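You operate a simulated robot arm through the tools that you are given. There is no shell and no other tool.

You are at the controls of a simulated robot arm. One attempt, no reset.

## Task
Put things in order on the top of the white table. At the end: the yellow pad stands where the green pad stood; the blue sealed tube from the top of the white table stands where the white small jar stood; the green pad stands on top of the white box (marked "GLOVES"); the silver nozzle from the top of the white table stands where the blue sealed tube stood; the white small jar from the top of the white table stands where the yellow pad stood; whatever was shut is shut again. Leave all else as you found it, and nothing knocked over.
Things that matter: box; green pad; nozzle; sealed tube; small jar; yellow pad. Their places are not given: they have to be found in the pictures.

The check looks at the end state, three seconds after you hand in, the way a careful person would. Anything else that was tipped, shoved, dropped, spilled or broken makes it a failure.

## Robot
A 7-joint arm with a two-finger parallel gripper, fixed in place. Base frame: the origin is at the foot of the arm, x ahead of it, y to its left, z up; the work surface is at about z = 0.86. Units: m, degrees, N and s.
With the tool pointing down near the work surface it reaches from about 0.24 to 0.68 m from the base axis. Its first joint turns from -66.0 to 66.0 degrees. Payload 2.4 kg.
The TCP is the grasp point between the finger pads, 0.03 m short of the fingertips. In the tool frame z runs along the fingers and y along their closing line. The gripper opens to 0.094 m. The fingers are 0.028 m wide and 0.01 m thick; the gripper's body (0.05 by 0.096 m) begins 0.055 m behind the TCP.
Orientation is that of the tool frame in the base frame, as a unit quaternion [x, y, z, w]. With the fingers straight down and closing along the base's y, the tool's x points along the base's -x, its y along +y and its z along -z.

## Interface
- The arm moves only by the tool jog_arm. Its argument "steps" is a list of rows, each an object of numbers (a shift or turn left out is 0, a gripper value left out holds the last): "tx", "ty", "tz": the shift along the base's x, y, z in m; "wx", "wy", "wz": the turn, a rotation vector about the base's x, y, z in rad; "gripper": the opening, from 0 (shut) to 1 (fully open). In form: [{"tx": .., "ty": .., "tz": .., "wx": .., "wy": .., "wz": .., "gripper": ..}, ...]. A call has 1 to 20 rows; each row is the pose to reach, as a shift and turn from the pose commanded when the call began. A row lasts 0.2 s, in which the tool goes at most 0.05 m and 8.6 degrees; a call with a longer step from one row to the next is refused whole, and so is a gripper value outside its range. A pose out of reach is approached as far as the arm can. The call stops where the force on the tool passes 40 N (or 10 N more than at its start, if that is more) or the arm is blocked; 0.2 s more then pass. The fingers move at their own pace (about 0.153 m/s each) and stop on an object; they squeeze with about 31 N. The grip force told is the motor's: it shows also when the fingers shut on nothing. Time passes only in rows, and 0.2 s behind the last, so rows that repeat a pose let the fingers close. The reply holds the time, the measured pose of the TCP, the force on the tool along the base axes, the opening and the grip force, in the units named above and with some noise, with the torque about the TCP (base axes, N m) and any sound that the robot's microphone picked up.
- Cameras (640 x 400 px; columns grow to the right, rows downward): "scene" is fixed at [0.0331, 0.4672, 1.4377]; the picture's right is [-0.80, -0.60, 0.00], its down [-0.33, 0.45, -0.83] and it looks along [0.50, -0.66, -0.56] (base axes); focal length 373 px, centre (320, 200). "wrist" rides on the gripper at [0.076, 0.014, -0.103] in the tool frame; the picture's right is [-0.18, 0.98, 0.00], its down [-0.75, -0.14, -0.64] and it looks along [-0.63, -0.12, 0.77] (tool axes); focal length 243 px, centre (320, 200).
- snapshot(camera): a new picture of that camera. No time passes.
- locate(camera, pixels): there is no depth. For up to 12 entries [column, row, z] of the newest picture of that camera ("zoom" is the newest enlarged one), the place [x, y] in the base frame at which the ray of that pixel passes the height z, good to about 0.002 m, but the place of the scene camera against the robot may be out by one fixed shift of up to 0.012 m in any direction. No time passes.
- inspect(camera, box): a new picture of the part [left, top, right, bottom] of that camera's present view, enlarged. No time passes.
- hand_in(): hands the job in; it is judged then, once.

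Open the gripper and draw the arm clear of the work before you hand the job in, unless the task says otherwise.

The tools are called as name(argument=value, ...) on one line, values as JSON. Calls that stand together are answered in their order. jog_arm: Moves the arm, as the interface text tells. Its arguments: {"type":"object","properties":{"steps":{"type":"array","items":{"type":"object","properties":{"tx":{"type":"number"},"ty":{"type":"number"},"tz":{"type":"number"},"wx":{"type":"number"},"wy":{"type":"number"},"wz":{"type":"number"},"gripper":{"type":"number"}}}}},"required":["steps"]} The other tools are called the same way: snapshot (camera) takes a picture; locate (camera, pixels) gives the place at which the rays of pixels pass given heights; inspect (camera, box) takes an enlarged picture of a part of a camera's view; hand_in () hands the job in.

At the start:

```text
t: 0.0
eef_pos: [0.3569, -0.021, 1.1746]
ee_rot: [0.0, 1.0, 0.0, 0.0]
ft_force: [1.0, -0.6, 0.8]
torque: [-0.03, 0.0, 0.01]
finger_gap: 0.0939
grasp_force: 0.0
```

scene: 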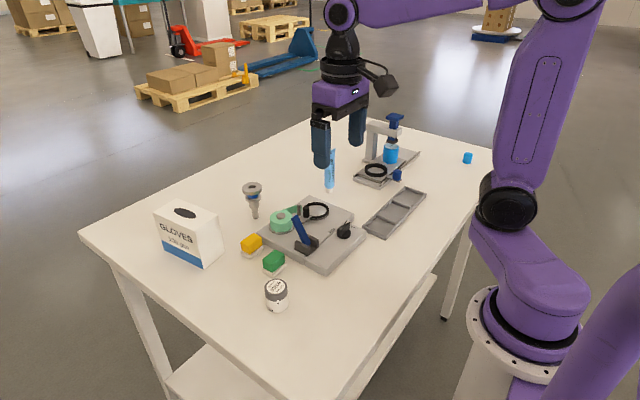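
wrist: 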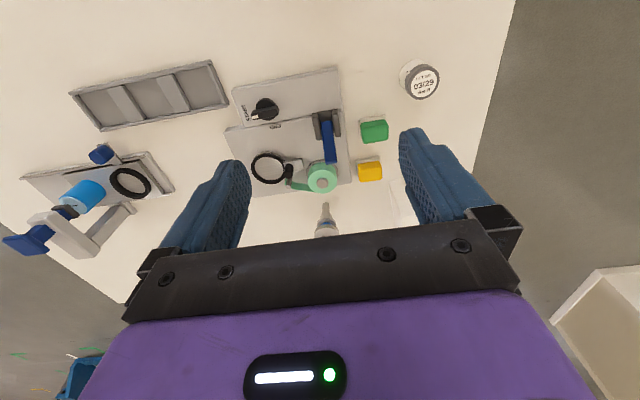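

I start by looking closely at the work area in both cameras: the white jar is near scene (276,294), the green pad (273,262), the yellow pad (252,244), the nozzle (253,198), the tube (330,170) and the box (188,232).

inspect(camera="scene", box=[140, 160, 380, 320])

inspect(camera="scene", box=[300, 90, 490, 220])

inspect(camera="wrist", box=[200, 40, 480, 250])

```text
2.50 times, centred on (260, 240) of scene
```

zoom: 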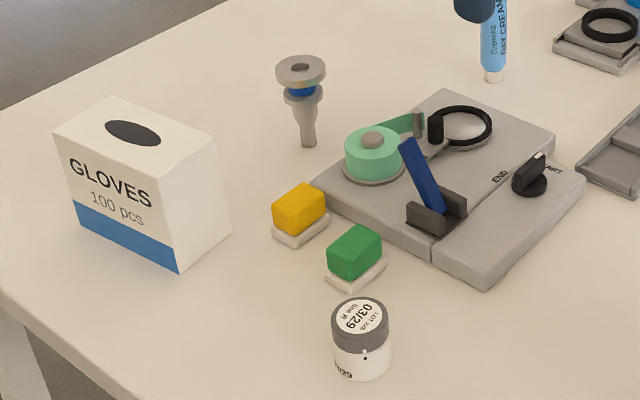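

```text
3.08 times, centred on (395, 155) of scene
```

zoom: 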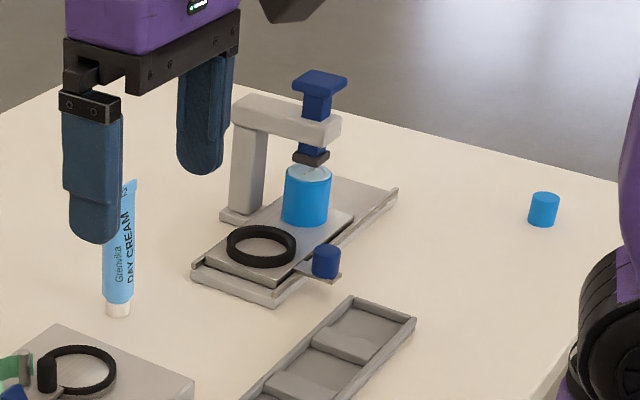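

```text
1.90 times, centred on (340, 145) of wrist
```

zoom: 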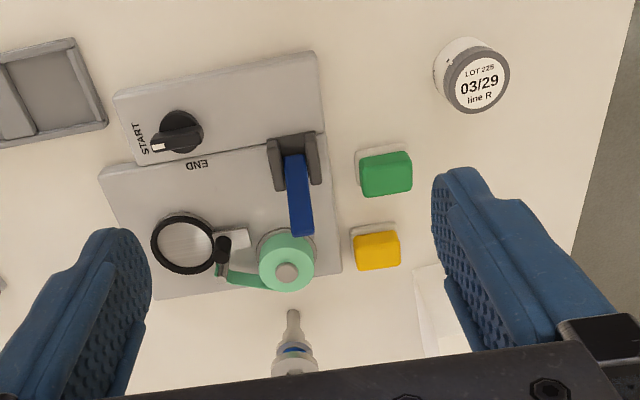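

The wrist zoom shows the jar lid at (480,84), green pad top (386,174), yellow pad top (377,250), nozzle tip (293,312). I'll take positions for those at a few heights.

locate(camera="zoom", pixels=[[480, 84, 0.86], [480, 84, 0.91], [386, 174, 0.86], [386, 174, 0.89], [377, 250, 0.86], [377, 250, 0.89], [293, 312, 0.86], [440, 62, 0.86], [360, 160, 0.86], [356, 236, 0.86], [415, 268, 0.86], [320, 130, 0.88]])

locate(camera="scene", pixels=[[276, 286, 0.91], [276, 310, 0.86], [273, 262, 0.88], [252, 244, 0.88], [255, 217, 0.86], [329, 190, 0.86], [207, 266, 0.86], [170, 251, 0.86], [222, 253, 0.86], [253, 188, 0.93], [329, 150, 0.97], [188, 214, 0.96]])

```text
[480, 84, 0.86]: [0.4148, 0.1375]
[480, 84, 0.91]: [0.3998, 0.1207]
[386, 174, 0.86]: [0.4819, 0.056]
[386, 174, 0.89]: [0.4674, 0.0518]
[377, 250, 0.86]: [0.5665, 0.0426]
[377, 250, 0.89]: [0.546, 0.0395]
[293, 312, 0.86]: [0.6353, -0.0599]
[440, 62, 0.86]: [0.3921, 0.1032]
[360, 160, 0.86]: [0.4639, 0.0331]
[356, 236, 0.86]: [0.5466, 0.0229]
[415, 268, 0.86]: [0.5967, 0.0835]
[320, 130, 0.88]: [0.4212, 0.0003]
```

```text
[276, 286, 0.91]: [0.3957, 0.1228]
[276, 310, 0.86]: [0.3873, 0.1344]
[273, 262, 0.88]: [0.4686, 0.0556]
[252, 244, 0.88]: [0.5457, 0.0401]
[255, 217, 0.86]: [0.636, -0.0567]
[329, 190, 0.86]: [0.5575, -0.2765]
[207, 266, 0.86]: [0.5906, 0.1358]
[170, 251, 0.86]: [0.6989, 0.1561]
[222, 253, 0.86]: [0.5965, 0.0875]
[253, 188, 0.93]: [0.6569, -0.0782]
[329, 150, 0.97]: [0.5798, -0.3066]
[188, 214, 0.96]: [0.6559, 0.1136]
```

I get finer views of the individual objects to understand their shape (pads with white bases, the nozzle's narrow foot, the box top with the dark oval).

inspect(camera="scene", box=[230, 225, 310, 275])

inspect(camera="scene", box=[220, 170, 300, 220])

inspect(camera="scene", box=[140, 190, 236, 250])

inspect(camera="scene", box=[290, 140, 370, 200])

inspect(camera="scene", box=[236, 270, 316, 320])

```text
8.00 times, centred on (270, 250) of scene
```

zoom: 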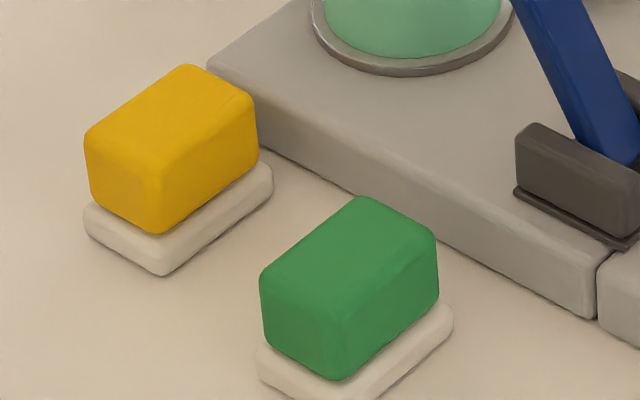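

```text
8.00 times, centred on (260, 195) of scene
```

zoom: 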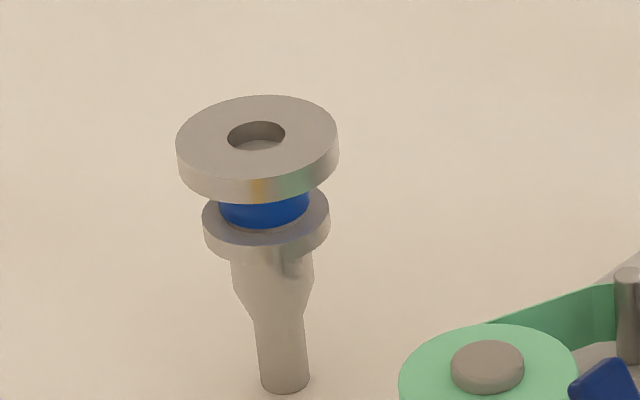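

```text
6.67 times, centred on (188, 220) of scene
```

zoom: 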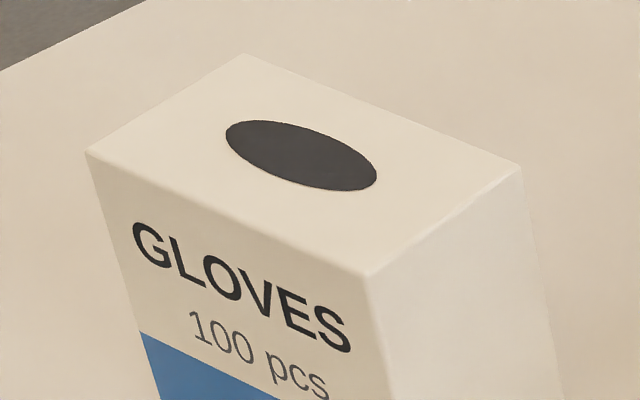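

```text
6.67 times, centred on (330, 170) of scene
```

zoom: 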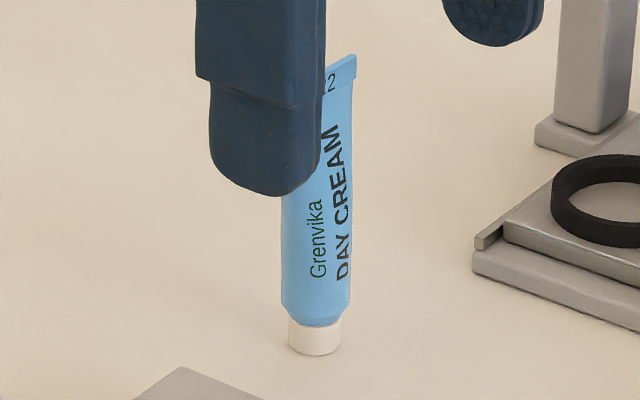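

```text
8.00 times, centred on (276, 295) of scene
```

zoom: 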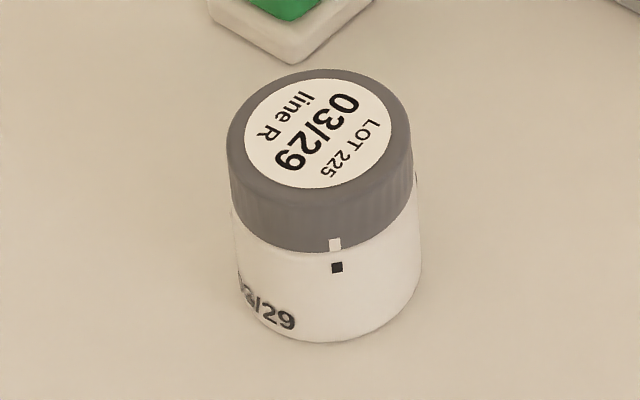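

The pads seem to have white bases beneath the coloured body (zoom yellow base (180,220)); I need a closer look. I move the wrist camera lower toward the pads, staying above everything.

jog_arm(steps=[{"tx": 0.0, "ty": 0.02, "tz": -0.04}, {"tx": 0.0, "ty": 0.04, "tz": -0.08}, {"tx": 0.0, "ty": 0.06, "tz": -0.11}, {"tx": 0.0, "ty": 0.07, "tz": -0.13}, {"tx": 0.0, "ty": 0.07, "tz": -0.13}])

snapshot(camera="wrist")

snapshot(camera="scene")

```text
t: 1.2
eef_pos: [0.3571, 0.0507, 1.0438]
ee_rot: [-0.001, 1.0, 0.0, 0.0]
ft_force: [-1.3, 0.3, 0.8]
torque: [0.02, -0.02, -0.03]
finger_gap: 0.0941
grasp_force: 0.0
```

```text
taken
```

wrist: 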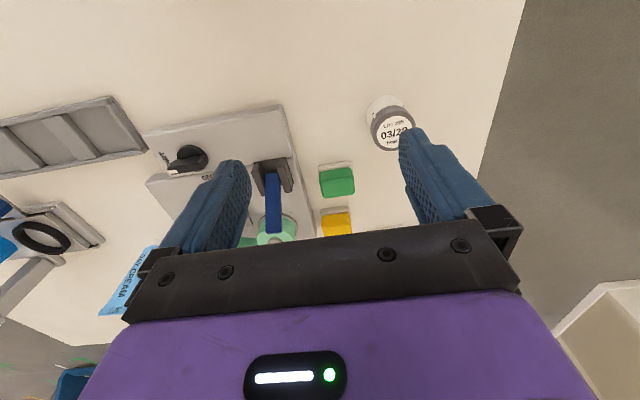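

```text
taken
```

scene: 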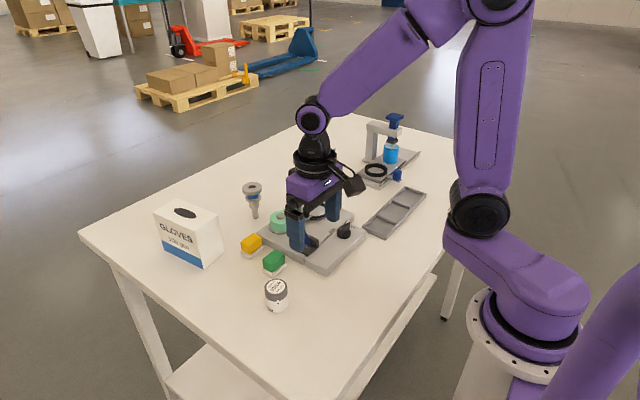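

I zoom the wrist view on the pads (green (337,182), yellow (337,222)) and jar (390,122).

inspect(camera="wrist", box=[290, 85, 430, 240])

inspect(camera="wrist", box=[300, 150, 380, 240])

```text
2.58 times, centred on (360, 162) of wrist
```

zoom: 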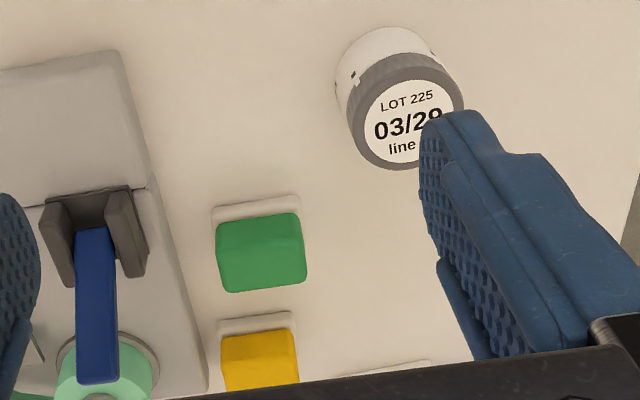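

```text
4.44 times, centred on (340, 195) of wrist
```

zoom: 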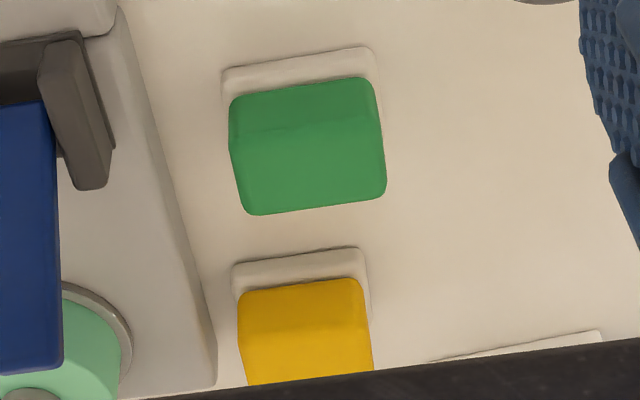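

I measure the green pad's corners from this zoom: white base near corners (222,75),(372,50), coloured body corners (230,100),(375,80),(245,213),(385,190).

locate(camera="zoom", pixels=[[222, 72, 0.87], [374, 48, 0.87], [222, 72, 0.86], [374, 48, 0.86], [230, 135, 0.9], [383, 115, 0.9], [245, 214, 0.9], [387, 193, 0.9], [245, 214, 0.89], [387, 193, 0.89], [233, 265, 0.87], [363, 248, 0.87]])

inspect(camera="scene", box=[250, 240, 300, 290])

```text
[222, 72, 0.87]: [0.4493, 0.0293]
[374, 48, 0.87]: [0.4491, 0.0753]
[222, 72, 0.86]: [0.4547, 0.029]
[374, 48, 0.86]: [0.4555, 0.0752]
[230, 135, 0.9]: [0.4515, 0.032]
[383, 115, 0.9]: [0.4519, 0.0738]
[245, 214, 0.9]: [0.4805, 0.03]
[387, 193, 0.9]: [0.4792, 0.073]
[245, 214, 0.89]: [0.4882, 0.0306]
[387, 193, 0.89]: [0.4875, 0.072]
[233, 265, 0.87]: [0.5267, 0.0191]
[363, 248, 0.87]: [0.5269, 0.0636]
```

```text
8.00 times, centred on (275, 265) of scene
```

zoom: 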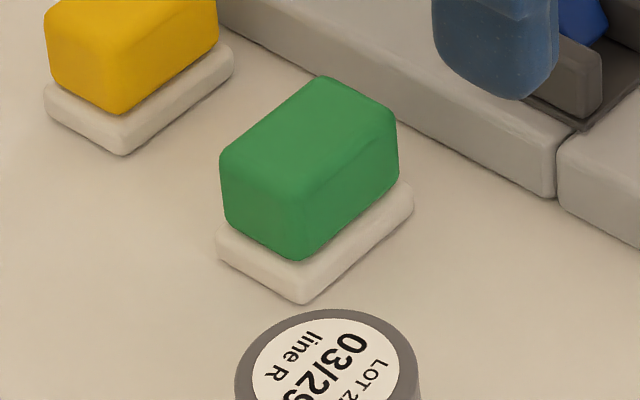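

The newest zoom is the scene at 8x on the green pad: base bottom corners at (216,262), (303,303), (413,208), and body top corners at (221,157), (320,77), (397,118), (297,195). I locate these to get the pad's footprint and height.

locate(camera="zoom", pixels=[[216, 258, 0.86], [303, 303, 0.86], [414, 208, 0.86], [221, 155, 0.898], [320, 76, 0.898], [398, 117, 0.898], [297, 190, 0.898], [100, 155, 0.86], [560, 205, 0.86], [556, 197, 0.86], [355, 170, 0.86], [45, 120, 0.86]])

inspect(camera="wrist", box=[120, 90, 360, 240])

```text
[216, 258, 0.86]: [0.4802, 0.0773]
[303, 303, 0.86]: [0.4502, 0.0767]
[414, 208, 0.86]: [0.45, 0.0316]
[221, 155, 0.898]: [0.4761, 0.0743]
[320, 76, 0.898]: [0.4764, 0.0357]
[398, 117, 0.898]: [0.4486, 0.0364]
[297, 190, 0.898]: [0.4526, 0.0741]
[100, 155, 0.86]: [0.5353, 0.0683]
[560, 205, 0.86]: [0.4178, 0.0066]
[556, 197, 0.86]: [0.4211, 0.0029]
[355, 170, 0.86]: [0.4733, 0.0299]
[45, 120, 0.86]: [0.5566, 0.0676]
```

```text
2.67 times, centred on (240, 165) of wrist
```

zoom: 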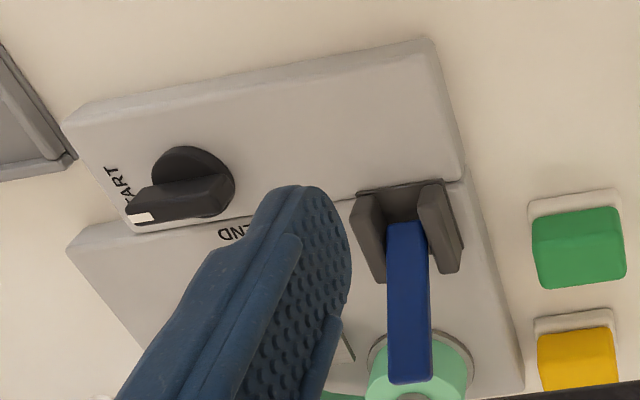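

Comparing wrist and scene measurements, the scene frame is off by about (+0.005, −0.002): green pad centre ≈ (0.469, 0.052), yellow ≈ (0.549, 0.041). Both pads are 0.030 deep in x and 0.045 wide in y, so I turn the gripper by 90° to close along x and move up to where I can see the box top.

jog_arm(steps=[{"tx": 0.024, "ty": -0.002, "tz": 0.01, "wz": 0.1428}, {"tx": 0.048, "ty": -0.004, "tz": 0.02, "wz": 0.2856}, {"tx": 0.072, "ty": -0.006, "tz": 0.03, "wz": 0.4284}, {"tx": 0.096, "ty": -0.008, "tz": 0.04, "wz": 0.5712}, {"tx": 0.12, "ty": -0.01, "tz": 0.05, "wz": 0.714}, {"tx": 0.144, "ty": -0.012, "tz": 0.056, "wz": 0.8568}, {"tx": 0.168, "ty": -0.014, "tz": 0.056, "wz": 0.9996}, {"tx": 0.192, "ty": -0.016, "tz": 0.056, "wz": 1.1424}, {"tx": 0.216, "ty": -0.018, "tz": 0.056, "wz": 1.2852}, {"tx": 0.24, "ty": -0.02, "tz": 0.056, "wz": 1.428}, {"tx": 0.263, "ty": -0.021, "tz": 0.056, "wz": 1.5708}, {"tx": 0.263, "ty": -0.021, "tz": 0.056, "wz": 1.5708}, {"tx": 0.263, "ty": -0.021, "tz": 0.056, "wz": 1.5708}])

snapshot(camera="wrist")

snapshot(camera="scene")

```text
t: 4.0
eef_pos: [0.6217, 0.0295, 1.1003]
ee_rot: [-0.707, 0.707, -0.001, 0.0]
ft_force: [-0.2, 0.1, 0.7]
torque: [-0.01, 0.02, 0.01]
finger_gap: 0.0936
grasp_force: 0.0
```

```text
taken
```

wrist: 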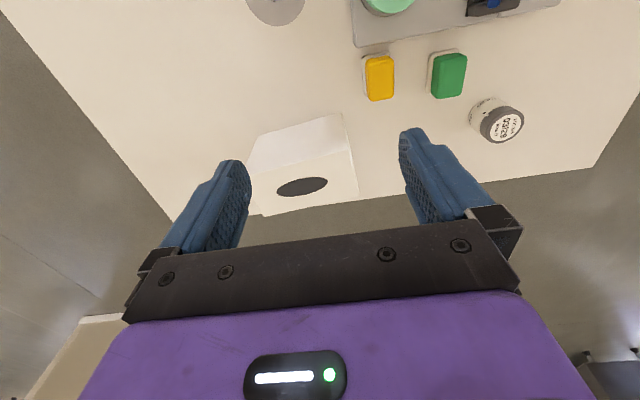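

```text
taken
```

scene: 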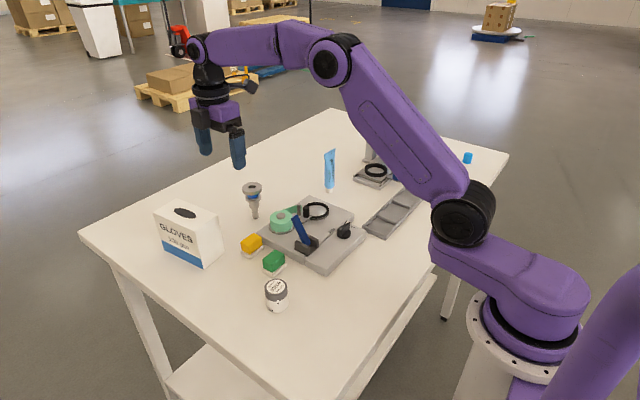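

The box top is visible at wrist (302,180), with the oval at (302,186). I zoom in on it and on the tube in the scene.

inspect(camera="scene", box=[300, 140, 370, 200])

inspect(camera="wrist", box=[235, 105, 375, 225])

```text
6.67 times, centred on (335, 170) of scene
```

zoom: 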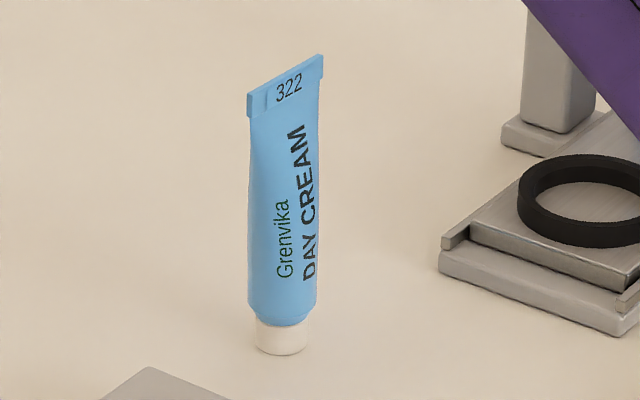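

```text
3.33 times, centred on (305, 165) of wrist
```

zoom: 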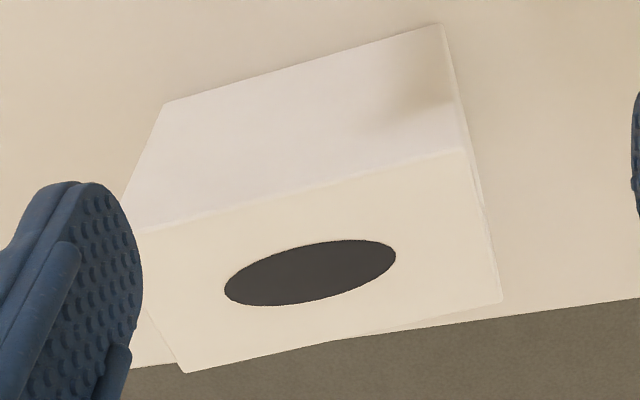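

I locate the box: bottom near corners (163,103), (442,24); top corners (463,148), (502,300), (185,372) and the oval centre (310,272) at candidate heights.

locate(camera="zoom", pixels=[[163, 103, 0.86], [442, 24, 0.86], [463, 148, 0.95], [502, 300, 0.95], [185, 372, 0.95], [310, 272, 0.95], [463, 148, 0.97], [502, 300, 0.97], [185, 372, 0.97], [310, 272, 0.97], [135, 228, 0.95], [135, 228, 0.97]])

locate(camera="scene", pixels=[[327.2, 192.5, 0.86], [331, 149, 0.98], [331, 149, 0.99], [331, 149, 0.97], [382, 170, 0.88], [351.5, 179, 0.87]])

```text
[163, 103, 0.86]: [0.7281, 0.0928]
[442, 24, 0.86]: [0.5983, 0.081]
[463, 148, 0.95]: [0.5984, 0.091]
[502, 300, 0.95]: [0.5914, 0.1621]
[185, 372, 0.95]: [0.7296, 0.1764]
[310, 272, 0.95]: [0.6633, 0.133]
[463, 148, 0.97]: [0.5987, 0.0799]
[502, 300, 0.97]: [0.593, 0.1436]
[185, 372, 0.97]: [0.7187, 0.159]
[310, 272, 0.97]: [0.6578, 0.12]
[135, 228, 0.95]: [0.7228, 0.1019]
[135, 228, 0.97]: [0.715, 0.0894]
```

```text
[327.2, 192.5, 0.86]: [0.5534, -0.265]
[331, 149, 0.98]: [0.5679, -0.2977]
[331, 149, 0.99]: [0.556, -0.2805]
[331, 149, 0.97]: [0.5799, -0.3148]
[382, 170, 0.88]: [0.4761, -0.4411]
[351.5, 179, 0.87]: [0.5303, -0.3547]
```

The box top is at z≈0.968 with centre ≈ (0.657, 0.120), about 0.12 × 0.065 m, turned about 5°. Now I go above the green pad at (0.469, 0.052), with the fingers partly closed, and check the alignment from there.

jog_arm(steps=[{"tx": -0.04, "ty": 0.006, "tz": 0.0, "gripper": 0.64}, {"tx": -0.08, "ty": 0.012, "tz": -0.01, "gripper": 0.64}, {"tx": -0.115, "ty": 0.018, "tz": -0.035, "gripper": 0.64}, {"tx": -0.14, "ty": 0.023, "tz": -0.07, "gripper": 0.64}, {"tx": -0.152, "ty": 0.0235, "tz": -0.11, "gripper": 0.64}, {"tx": -0.152, "ty": 0.0235, "tz": -0.13, "gripper": 0.64}, {"tx": -0.152, "ty": 0.0235, "tz": -0.13, "gripper": 0.64}])

snapshot(camera="wrist")

snapshot(camera="scene")

```text
t: 5.6
eef_pos: [0.469, 0.0518, 0.9709]
ee_rot: [-0.707, 0.707, 0.0, 0.0]
ft_force: [0.1, -0.8, 0.1]
torque: [0.0, 0.0, -0.01]
finger_gap: 0.0601
grasp_force: 0.0
```

```text
taken
```

wrist: 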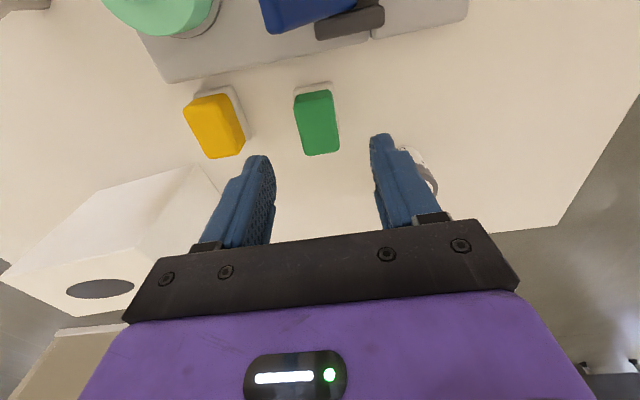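

```text
taken
```

scene: 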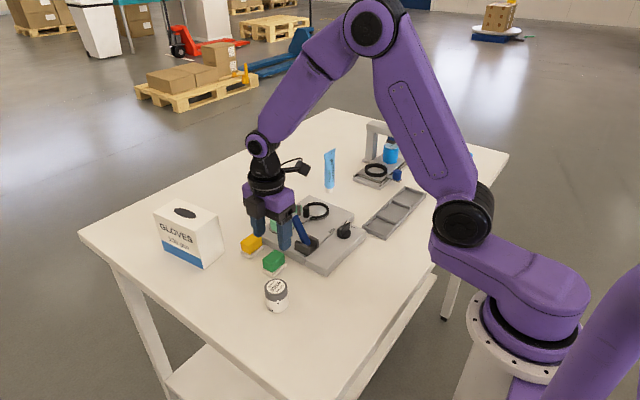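

The green pad sits at wrist (317,120), between the fingers; I zoom in to measure its centre precisely from this view.

inspect(camera="wrist", box=[170, 60, 370, 185])

```text
3.20 times, centred on (270, 122) of wrist
```

zoom: 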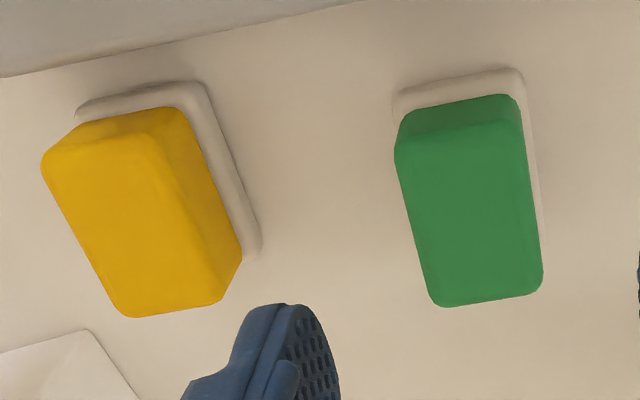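

Green top face corners in the zoom are (396,150), (523,123), (543,288), (435,306), with white base near corners (393,93) and (524,70); yellow's are similar. I locate them.

locate(camera="zoom", pixels=[[396, 148, 0.898], [523, 122, 0.898], [544, 290, 0.898], [434, 307, 0.898], [393, 92, 0.86], [525, 68, 0.86], [40, 162, 0.898], [165, 132, 0.898], [242, 262, 0.898], [125, 318, 0.898], [76, 112, 0.86], [205, 82, 0.86]])

locate(camera="zoom", pixels=[[262, 250, 0.86], [543, 235, 0.86], [0, 77, 0.86], [355, 0, 0.86]])

```text
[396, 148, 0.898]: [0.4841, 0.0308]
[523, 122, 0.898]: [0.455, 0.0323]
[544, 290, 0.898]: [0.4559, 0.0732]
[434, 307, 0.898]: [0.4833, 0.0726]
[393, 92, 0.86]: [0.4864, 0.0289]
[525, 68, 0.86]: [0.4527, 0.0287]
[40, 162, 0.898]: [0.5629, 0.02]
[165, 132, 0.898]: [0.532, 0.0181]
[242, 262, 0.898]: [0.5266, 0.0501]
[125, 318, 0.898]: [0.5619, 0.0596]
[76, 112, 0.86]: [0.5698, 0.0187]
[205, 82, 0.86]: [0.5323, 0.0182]
```

```text
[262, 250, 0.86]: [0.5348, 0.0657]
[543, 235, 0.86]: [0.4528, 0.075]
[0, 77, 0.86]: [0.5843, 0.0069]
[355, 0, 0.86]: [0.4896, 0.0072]
```

The green pad's centre is (0.4695, 0.052), as planned. I descend so the fingertips end just above the white base (tips z≈0.876), close on the green body, and lift a little to see what comes with it.

jog_arm(steps=[{"tx": 0.001, "tz": -0.03, "gripper": 0.64}, {"tx": 0.001, "tz": -0.055, "gripper": 0.64}, {"tx": 0.001, "tz": -0.065, "gripper": 0.64}, {"tx": 0.001, "tz": -0.065, "gripper": 0.64}, {"tx": 0.001, "tz": -0.065, "gripper": 0.0}, {"tx": 0.001, "tz": -0.065, "gripper": 0.0}, {"tx": 0.001, "tz": -0.065, "gripper": 0.0}])

snapshot(camera="wrist")

snapshot(camera="scene")

```text
t: 7.2
eef_pos: [0.4683, 0.0513, 0.9053]
ee_rot: [-0.707, 0.707, 0.0, 0.0]
ft_force: [-0.5, 0.2, 0.2]
torque: [0.04, -0.04, 0.02]
finger_gap: 0.0288
grasp_force: 30.9
```

```text
taken
```

wrist: 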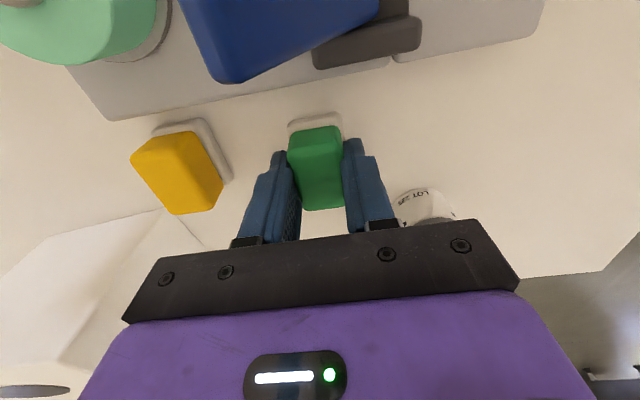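

```text
taken
```

scene: 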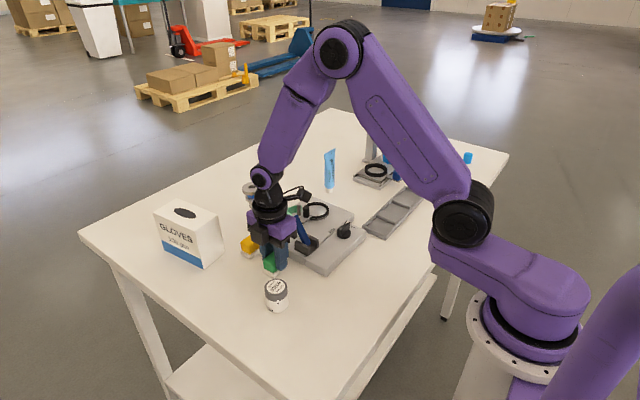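

The fingers hold the green body (gap 0.029, 31 N). I lift straight up by 0.05 and look whether the white base comes along.

jog_arm(steps=[{"tz": 0.015, "gripper": 0.0}, {"tz": 0.035, "gripper": 0.0}, {"tz": 0.06, "gripper": 0.0}, {"tz": 0.06, "gripper": 0.0}])

snapshot(camera="wrist")

inspect(camera="scene", box=[220, 180, 340, 300])

```text
t: 8.2
eef_pos: [0.4665, 0.0524, 0.9653]
ee_rot: [0.707, -0.707, 0.0, 0.0]
ft_force: [0.3, 0.2, -1.1]
torque: [0.02, -0.01, 0.02]
finger_gap: 0.0289
grasp_force: 30.8
```

```text
taken
```

wrist: 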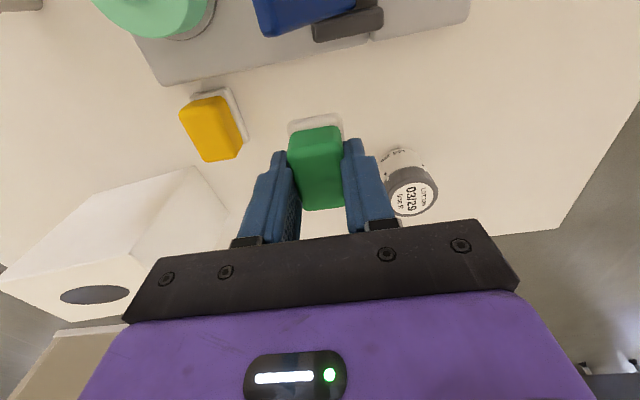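

```text
3.33 times, centred on (280, 240) of scene
```

zoom: 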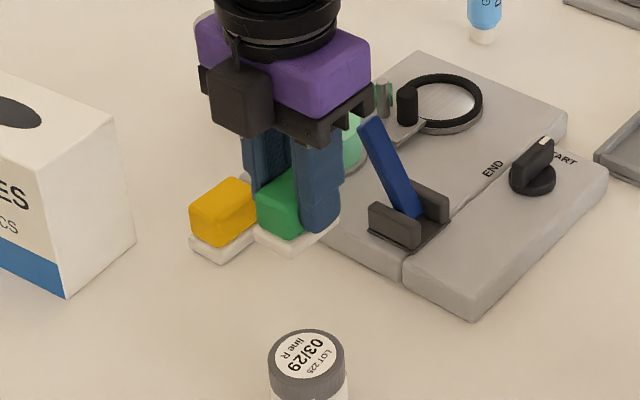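

The white base is part of the pad (it lifted along). Pad bottom is ≈0.045 below the TCP, so over the box (top ≈0.968) I go high first, then across to (0.653, 0.120).

jog_arm(steps=[{"tz": 0.04, "gripper": 0.0}, {"tz": 0.08, "gripper": 0.0}, {"tx": 0.02, "ty": 0.007, "tz": 0.105, "gripper": 0.0}, {"tx": 0.05, "ty": 0.02, "tz": 0.105, "gripper": 0.0}, {"tx": 0.085, "ty": 0.032, "tz": 0.105, "gripper": 0.0}, {"tx": 0.12, "ty": 0.045, "tz": 0.105, "gripper": 0.0}, {"tx": 0.155, "ty": 0.058, "tz": 0.105, "gripper": 0.0}, {"tx": 0.184, "ty": 0.068, "tz": 0.105, "gripper": 0.0}, {"tx": 0.184, "ty": 0.068, "tz": 0.105, "gripper": 0.0}, {"tx": 0.184, "ty": 0.068, "tz": 0.09, "gripper": 0.0}, {"tx": 0.184, "ty": 0.068, "tz": 0.08, "gripper": 0.0}, {"tx": 0.184, "ty": 0.068, "tz": 0.08, "gripper": 0.0}])

snapshot(camera="wrist")

inspect(camera="scene", box=[130, 120, 290, 280])

```text
t: 10.8
eef_pos: [0.6521, 0.1201, 1.0441]
ee_rot: [-0.707, 0.707, 0.001, -0.001]
ft_force: [-0.6, -0.2, 0.4]
torque: [0.03, 0.0, -0.01]
finger_gap: 0.0288
grasp_force: 31.6
```

```text
taken
```

wrist: 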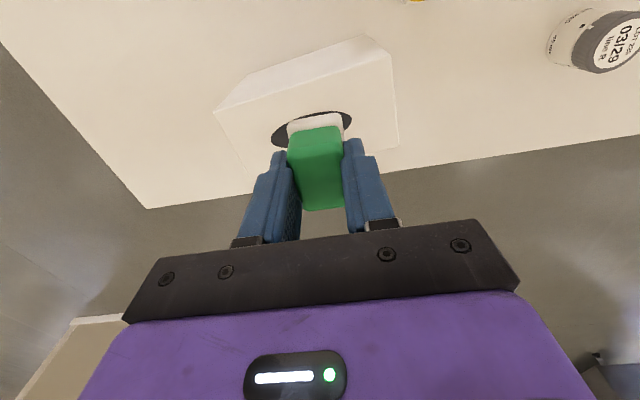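

```text
2.50 times, centred on (210, 200) of scene
```

zoom: 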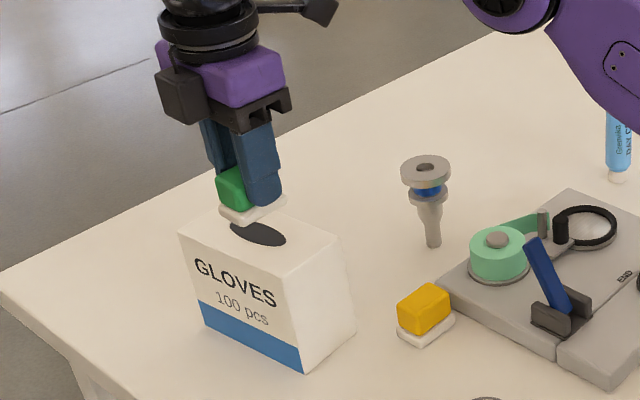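

The pad is right above the box's top, clear of edges. I lower in small steps, expecting contact about 0.03 below.

jog_arm(steps=[{"tz": -0.012, "gripper": 0.0}, {"tz": -0.02, "gripper": 0.0}, {"tz": -0.025, "gripper": 0.0}, {"tz": -0.028, "gripper": 0.0}, {"tz": -0.028, "gripper": 0.0}])

inspect(camera="scene", box=[150, 170, 250, 250])

```text
t: 12.0
eef_pos: [0.6515, 0.12, 1.0164]
ee_rot: [0.707, -0.707, 0.0, 0.0]
ft_force: [0.0, -0.1, 0.2]
torque: [0.03, -0.01, -0.01]
finger_gap: 0.0288
grasp_force: 30.7
```

```text
5.00 times, centred on (200, 210) of scene
```

zoom: 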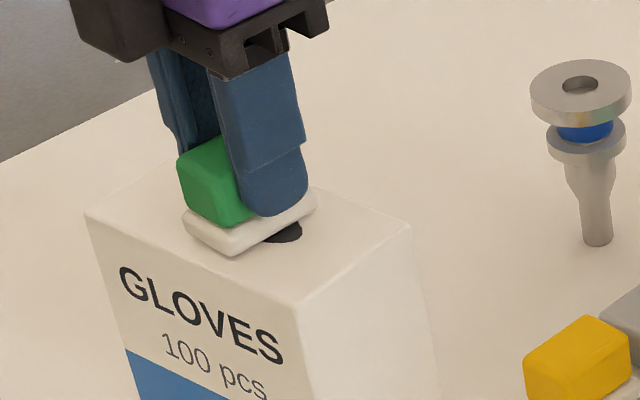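

No contact yet (force 0.2 N). I keep lowering in 1 mm steps.

jog_arm(steps=[{"tz": -0.001, "gripper": 0.0}, {"tz": -0.002, "gripper": 0.0}, {"tz": -0.003, "gripper": 0.0}, {"tz": -0.003, "gripper": 0.0}])

```text
t: 13.0
eef_pos: [0.6527, 0.1211, 1.0158]
ee_rot: [0.707, -0.707, 0.001, -0.001]
ft_force: [-3.8, -0.8, 11.0]
torque: [-0.09, 0.22, 0.04]
finger_gap: 0.0288
grasp_force: 31.2
```

Contact is felt (11 N upward), so the pad rests on the box. I ease up 1.5 mm and open the fingers gently, then rise.

jog_arm(steps=[{"tz": 0.0015, "gripper": 0.0}, {"tz": 0.0015, "gripper": 0.4}, {"tz": 0.0015, "gripper": 0.64}, {"tz": 0.0015, "gripper": 0.64}, {"tz": 0.01, "gripper": 0.64}, {"tz": 0.03, "gripper": 0.64}, {"tz": 0.06, "gripper": 0.64}, {"tz": 0.09, "gripper": 0.64}, {"tz": 0.09, "gripper": 0.64}])

snapshot(camera="wrist")

inspect(camera="scene", box=[130, 120, 290, 280])

```text
t: 15.0
eef_pos: [0.6524, 0.1207, 1.1038]
ee_rot: [-0.707, 0.707, -0.001, 0.0]
ft_force: [0.2, 0.0, 0.0]
torque: [-0.01, 0.01, 0.0]
finger_gap: 0.0603
grasp_force: 0.1
```

```text
taken
```

wrist: 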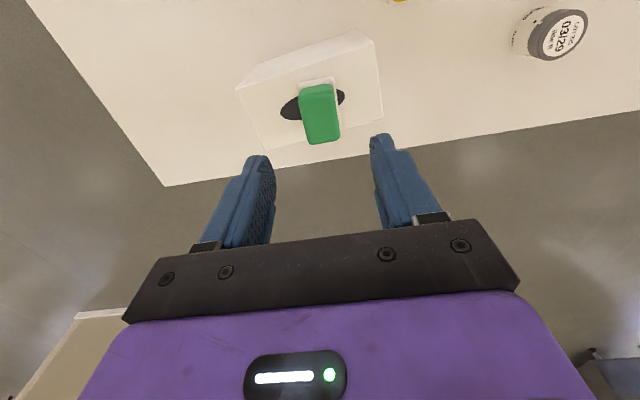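

```text
2.50 times, centred on (210, 200) of scene
```

zoom: 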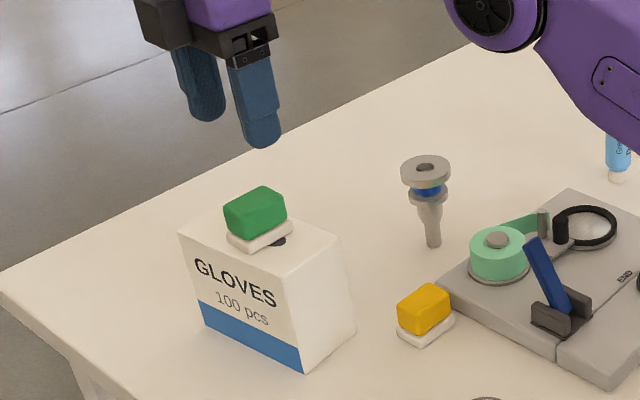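

The green pad stands stably on the box. Next I move over to the yellow pad at about (0.549, 0.041), going sideways first and only then down.

jog_arm(steps=[{"tx": -0.03, "ty": -0.023, "gripper": 0.64}, {"tx": -0.06, "ty": -0.046, "gripper": 0.64}, {"tx": -0.09, "ty": -0.069, "gripper": 0.64}, {"tx": -0.103, "ty": -0.0795, "tz": -0.02, "gripper": 0.64}, {"tx": -0.103, "ty": -0.0795, "tz": -0.06, "gripper": 0.64}, {"tx": -0.103, "ty": -0.0795, "tz": -0.1, "gripper": 0.64}, {"tx": -0.103, "ty": -0.0795, "tz": -0.133, "gripper": 0.64}, {"tx": -0.103, "ty": -0.0795, "tz": -0.133, "gripper": 0.64}])

inspect(camera="wrist", box=[220, 60, 420, 185])

snapshot(camera="scene")

```text
t: 16.8
eef_pos: [0.5492, 0.0396, 0.97]
ee_rot: [0.707, -0.707, 0.0, 0.0]
ft_force: [0.7, -0.4, -1.5]
torque: [-0.04, 0.0, 0.02]
finger_gap: 0.0602
grasp_force: 0.1
```

```text
3.20 times, centred on (320, 122) of wrist
```

zoom: 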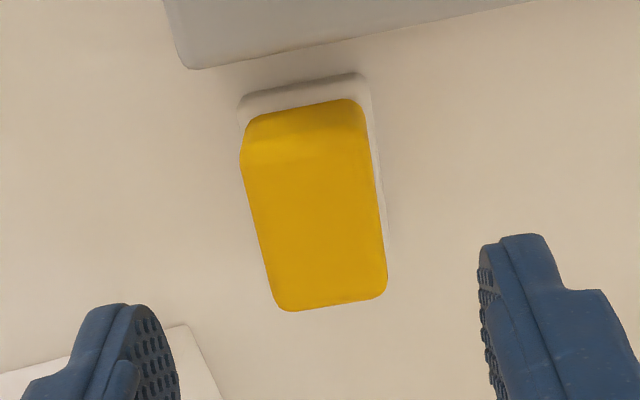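

```text
taken
```

scene: 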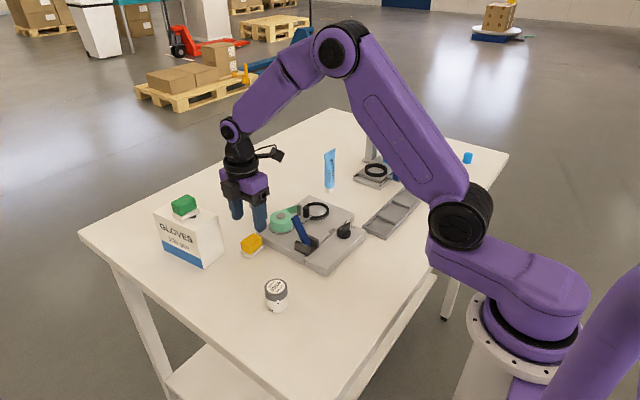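

I measure the yellow pad: top corners at (241,155), (367,128), (387,293), (278,311), base near corners (237,105) and (367,77), and the platform corner (188,68).

locate(camera="zoom", pixels=[[241, 155, 0.898], [367, 128, 0.898], [387, 293, 0.898], [277, 311, 0.898], [237, 102, 0.86], [368, 75, 0.86], [392, 240, 0.86], [186, 68, 0.86], [500, 0, 0.86]])

```text
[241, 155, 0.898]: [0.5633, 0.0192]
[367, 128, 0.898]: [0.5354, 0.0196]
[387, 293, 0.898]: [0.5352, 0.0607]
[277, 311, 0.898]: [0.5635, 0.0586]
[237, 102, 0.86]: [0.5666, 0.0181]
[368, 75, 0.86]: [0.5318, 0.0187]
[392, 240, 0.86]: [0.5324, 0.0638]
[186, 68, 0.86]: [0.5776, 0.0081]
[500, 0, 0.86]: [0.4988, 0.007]
```

The yellow pad is centred at (0.5493, 0.0405), matching the TCP. I descend with tips just above its white base, close, and lift.

jog_arm(steps=[{"tz": -0.03, "gripper": 0.64}, {"tz": -0.055, "gripper": 0.64}, {"tz": -0.065, "gripper": 0.64}, {"tz": -0.065, "gripper": 0.64}, {"tz": -0.065, "gripper": 0.0}, {"tz": -0.065, "gripper": 0.0}, {"tz": -0.065, "gripper": 0.0}, {"tz": -0.065, "gripper": 0.0}])

```text
t: 18.6
eef_pos: [0.5479, 0.0418, 0.905]
ee_rot: [-0.707, 0.707, -0.001, 0.0]
ft_force: [-0.7, 0.3, -0.7]
torque: [0.01, 0.0, -0.03]
finger_gap: 0.0288
grasp_force: 30.8
```

Grip is firm (gap 0.029). I lift, carry it by (−0.080, +0.0115) to the green pad's old place and lower close to the table.

jog_arm(steps=[{"tz": 0.02, "gripper": 0.0}, {"tz": 0.05, "gripper": 0.0}, {"tx": -0.03, "ty": 0.0045, "tz": 0.06, "gripper": 0.0}, {"tx": -0.06, "ty": 0.009, "tz": 0.06, "gripper": 0.0}, {"tx": -0.0798, "ty": 0.0114, "tz": 0.05, "gripper": 0.0}, {"tx": -0.0798, "ty": 0.0114, "tz": 0.03, "gripper": 0.0}, {"tx": -0.0798, "ty": 0.0114, "tz": 0.01, "gripper": 0.0}, {"tx": -0.0798, "ty": 0.0114, "tz": 0.005, "gripper": 0.0}, {"tx": -0.0798, "ty": 0.0114, "tz": 0.005, "gripper": 0.0}])

inspect(camera="wrist", box=[200, 60, 440, 220])

inspect(camera="scene", box=[220, 190, 340, 300])

```text
t: 20.6
eef_pos: [0.47, 0.0501, 0.9104]
ee_rot: [-0.707, 0.708, 0.0, 0.0]
ft_force: [0.4, 1.2, -1.4]
torque: [0.0, -0.02, -0.02]
finger_gap: 0.0289
grasp_force: 30.6
```

```text
2.50 times, centred on (320, 140) of wrist
```

zoom: 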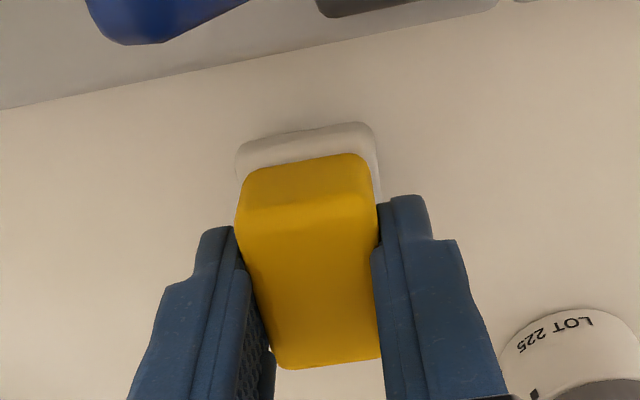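

```text
3.64 times, centred on (280, 245) of scene
```

zoom: 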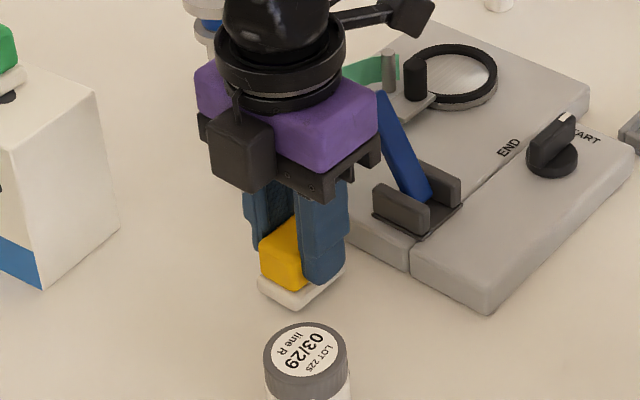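

Base corners look right relative to the platform edge. I lower the last 5 mm in small steps until it touches.

jog_arm(steps=[{"tz": -0.002, "gripper": 0.0}, {"tz": -0.004, "gripper": 0.0}, {"tz": -0.005, "gripper": 0.0}, {"tz": -0.0055, "gripper": 0.0}, {"tz": -0.0055, "gripper": 0.0}])

```text
t: 21.8
eef_pos: [0.4699, 0.0517, 0.907]
ee_rot: [-0.706, 0.708, 0.0, 0.0]
ft_force: [-3.5, -4.0, 19.1]
torque: [-0.18, 0.12, 0.02]
finger_gap: 0.0288
grasp_force: 31.0
```

It's on the table (19 N). I ease up 2 mm, open, and rise.

jog_arm(steps=[{"tz": 0.002, "gripper": 0.0}, {"tz": 0.002, "gripper": 0.4}, {"tz": 0.002, "gripper": 0.6}, {"tz": 0.002, "gripper": 0.6}, {"tz": 0.015, "gripper": 0.6}, {"tz": 0.04, "gripper": 0.6}, {"tz": 0.066, "gripper": 0.6}, {"tz": 0.066, "gripper": 0.6}])

inspect(camera="wrist", box=[220, 60, 420, 185])

snapshot(camera="scene")

```text
t: 23.6
eef_pos: [0.4691, 0.0512, 0.9722]
ee_rot: [-0.707, 0.707, 0.0, 0.0]
ft_force: [-0.2, -0.5, 0.4]
torque: [-0.01, -0.03, 0.03]
finger_gap: 0.0563
grasp_force: 0.0
```

```text
3.20 times, centred on (320, 122) of wrist
```

zoom: 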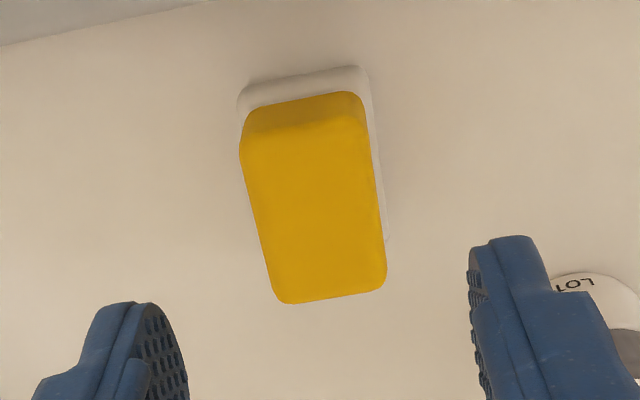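

```text
taken
```

scene: 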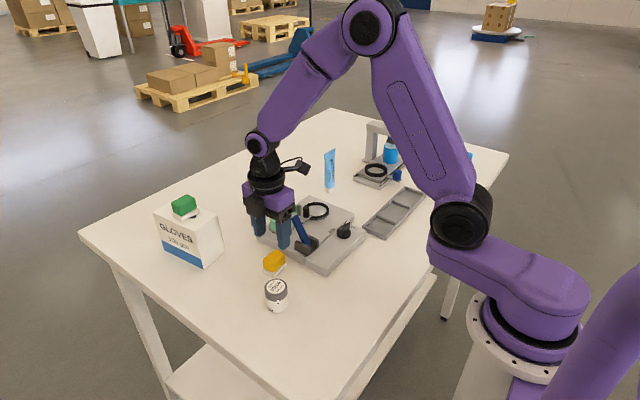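

The yellow pad stands at the green pad's old spot; I check its position: base corners (237,95), (368,67), (391,240) and top corners.

locate(camera="zoom", pixels=[[237, 94, 0.86], [368, 67, 0.86], [391, 238, 0.86], [240, 148, 0.898], [367, 120, 0.898], [387, 285, 0.898], [277, 304, 0.898]])

locate(camera="scene", pixels=[[275.5, 287, 0.908], [276, 310, 0.86]])

```text
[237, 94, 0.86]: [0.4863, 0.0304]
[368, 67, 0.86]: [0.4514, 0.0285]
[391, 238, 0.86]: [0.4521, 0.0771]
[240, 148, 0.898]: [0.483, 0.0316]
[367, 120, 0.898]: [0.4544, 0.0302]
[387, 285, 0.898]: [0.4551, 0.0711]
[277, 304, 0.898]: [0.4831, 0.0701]
```

```text
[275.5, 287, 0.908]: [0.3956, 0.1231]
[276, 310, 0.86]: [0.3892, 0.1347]
```

The yellow pad's base is centred at (0.469, 0.052): good. Now I move over toward the jar (scene (276,294)), staying high and opening wider, to measure it.

jog_arm(steps=[{"tx": 0.0, "ty": 0.0, "tz": 0.02, "gripper": 0.6}, {"tx": -0.03, "ty": 0.02, "tz": 0.03, "gripper": 0.75}, {"tx": -0.055, "ty": 0.04, "tz": 0.03, "gripper": 0.85}, {"tx": -0.069, "ty": 0.06, "tz": 0.03, "gripper": 0.85}, {"tx": -0.069, "ty": 0.069, "tz": 0.03, "gripper": 0.85}, {"tx": -0.069, "ty": 0.069, "tz": 0.03, "gripper": 0.85}])

snapshot(camera="wrist")

inspect(camera="wrist", box=[220, 60, 420, 210])

```text
t: 25.0
eef_pos: [0.3995, 0.12, 1.0021]
ee_rot: [0.707, -0.707, 0.0, 0.0]
ft_force: [0.3, 0.1, 0.3]
torque: [-0.01, 0.0, 0.0]
finger_gap: 0.0797
grasp_force: 0.1
```

```text
taken
```

wrist: 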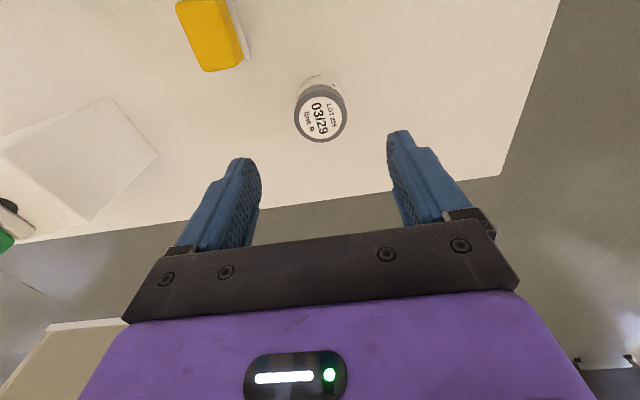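

```text
2.67 times, centred on (320, 135) of wrist
```

zoom: 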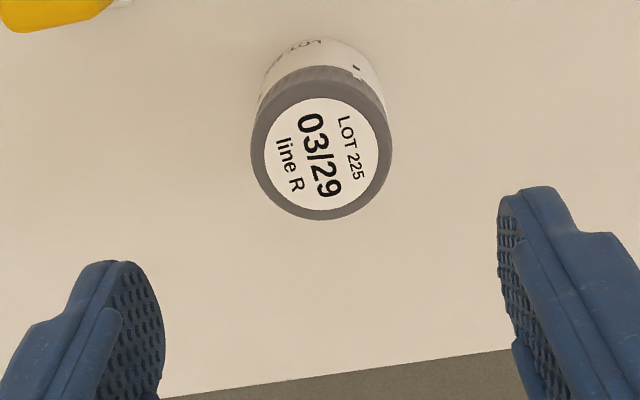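

I measure the jar lid circle: left (251,148), right (392,148), far (322,220), centre (321,152), and the bottom's near arc (318,37).

locate(camera="zoom", pixels=[[251, 145, 0.91], [392, 145, 0.91], [322, 220, 0.91], [322, 152, 0.91], [251, 145, 0.9], [392, 145, 0.9], [322, 220, 0.9], [322, 152, 0.9], [318, 37, 0.86], [260, 92, 0.86], [381, 75, 0.86]])

inspect(camera="scene", box=[246, 265, 306, 325])

```text
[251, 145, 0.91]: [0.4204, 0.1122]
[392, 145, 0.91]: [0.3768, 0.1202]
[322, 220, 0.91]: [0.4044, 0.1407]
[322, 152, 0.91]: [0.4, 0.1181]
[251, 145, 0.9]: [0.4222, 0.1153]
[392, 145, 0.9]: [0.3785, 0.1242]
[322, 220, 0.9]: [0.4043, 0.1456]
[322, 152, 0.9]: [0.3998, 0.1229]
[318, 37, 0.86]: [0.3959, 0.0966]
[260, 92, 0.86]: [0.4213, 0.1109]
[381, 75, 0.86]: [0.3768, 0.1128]
```

```text
6.67 times, centred on (276, 295) of scene
```

zoom: 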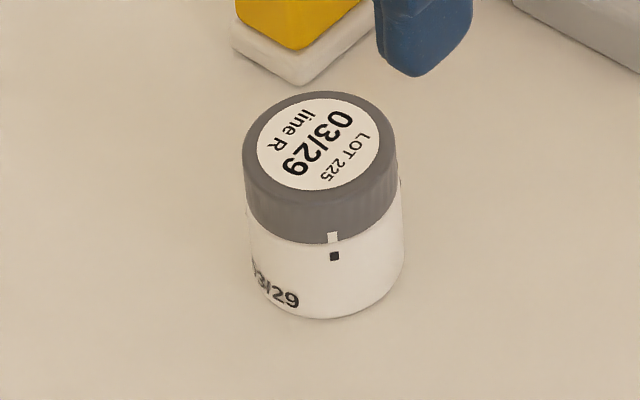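

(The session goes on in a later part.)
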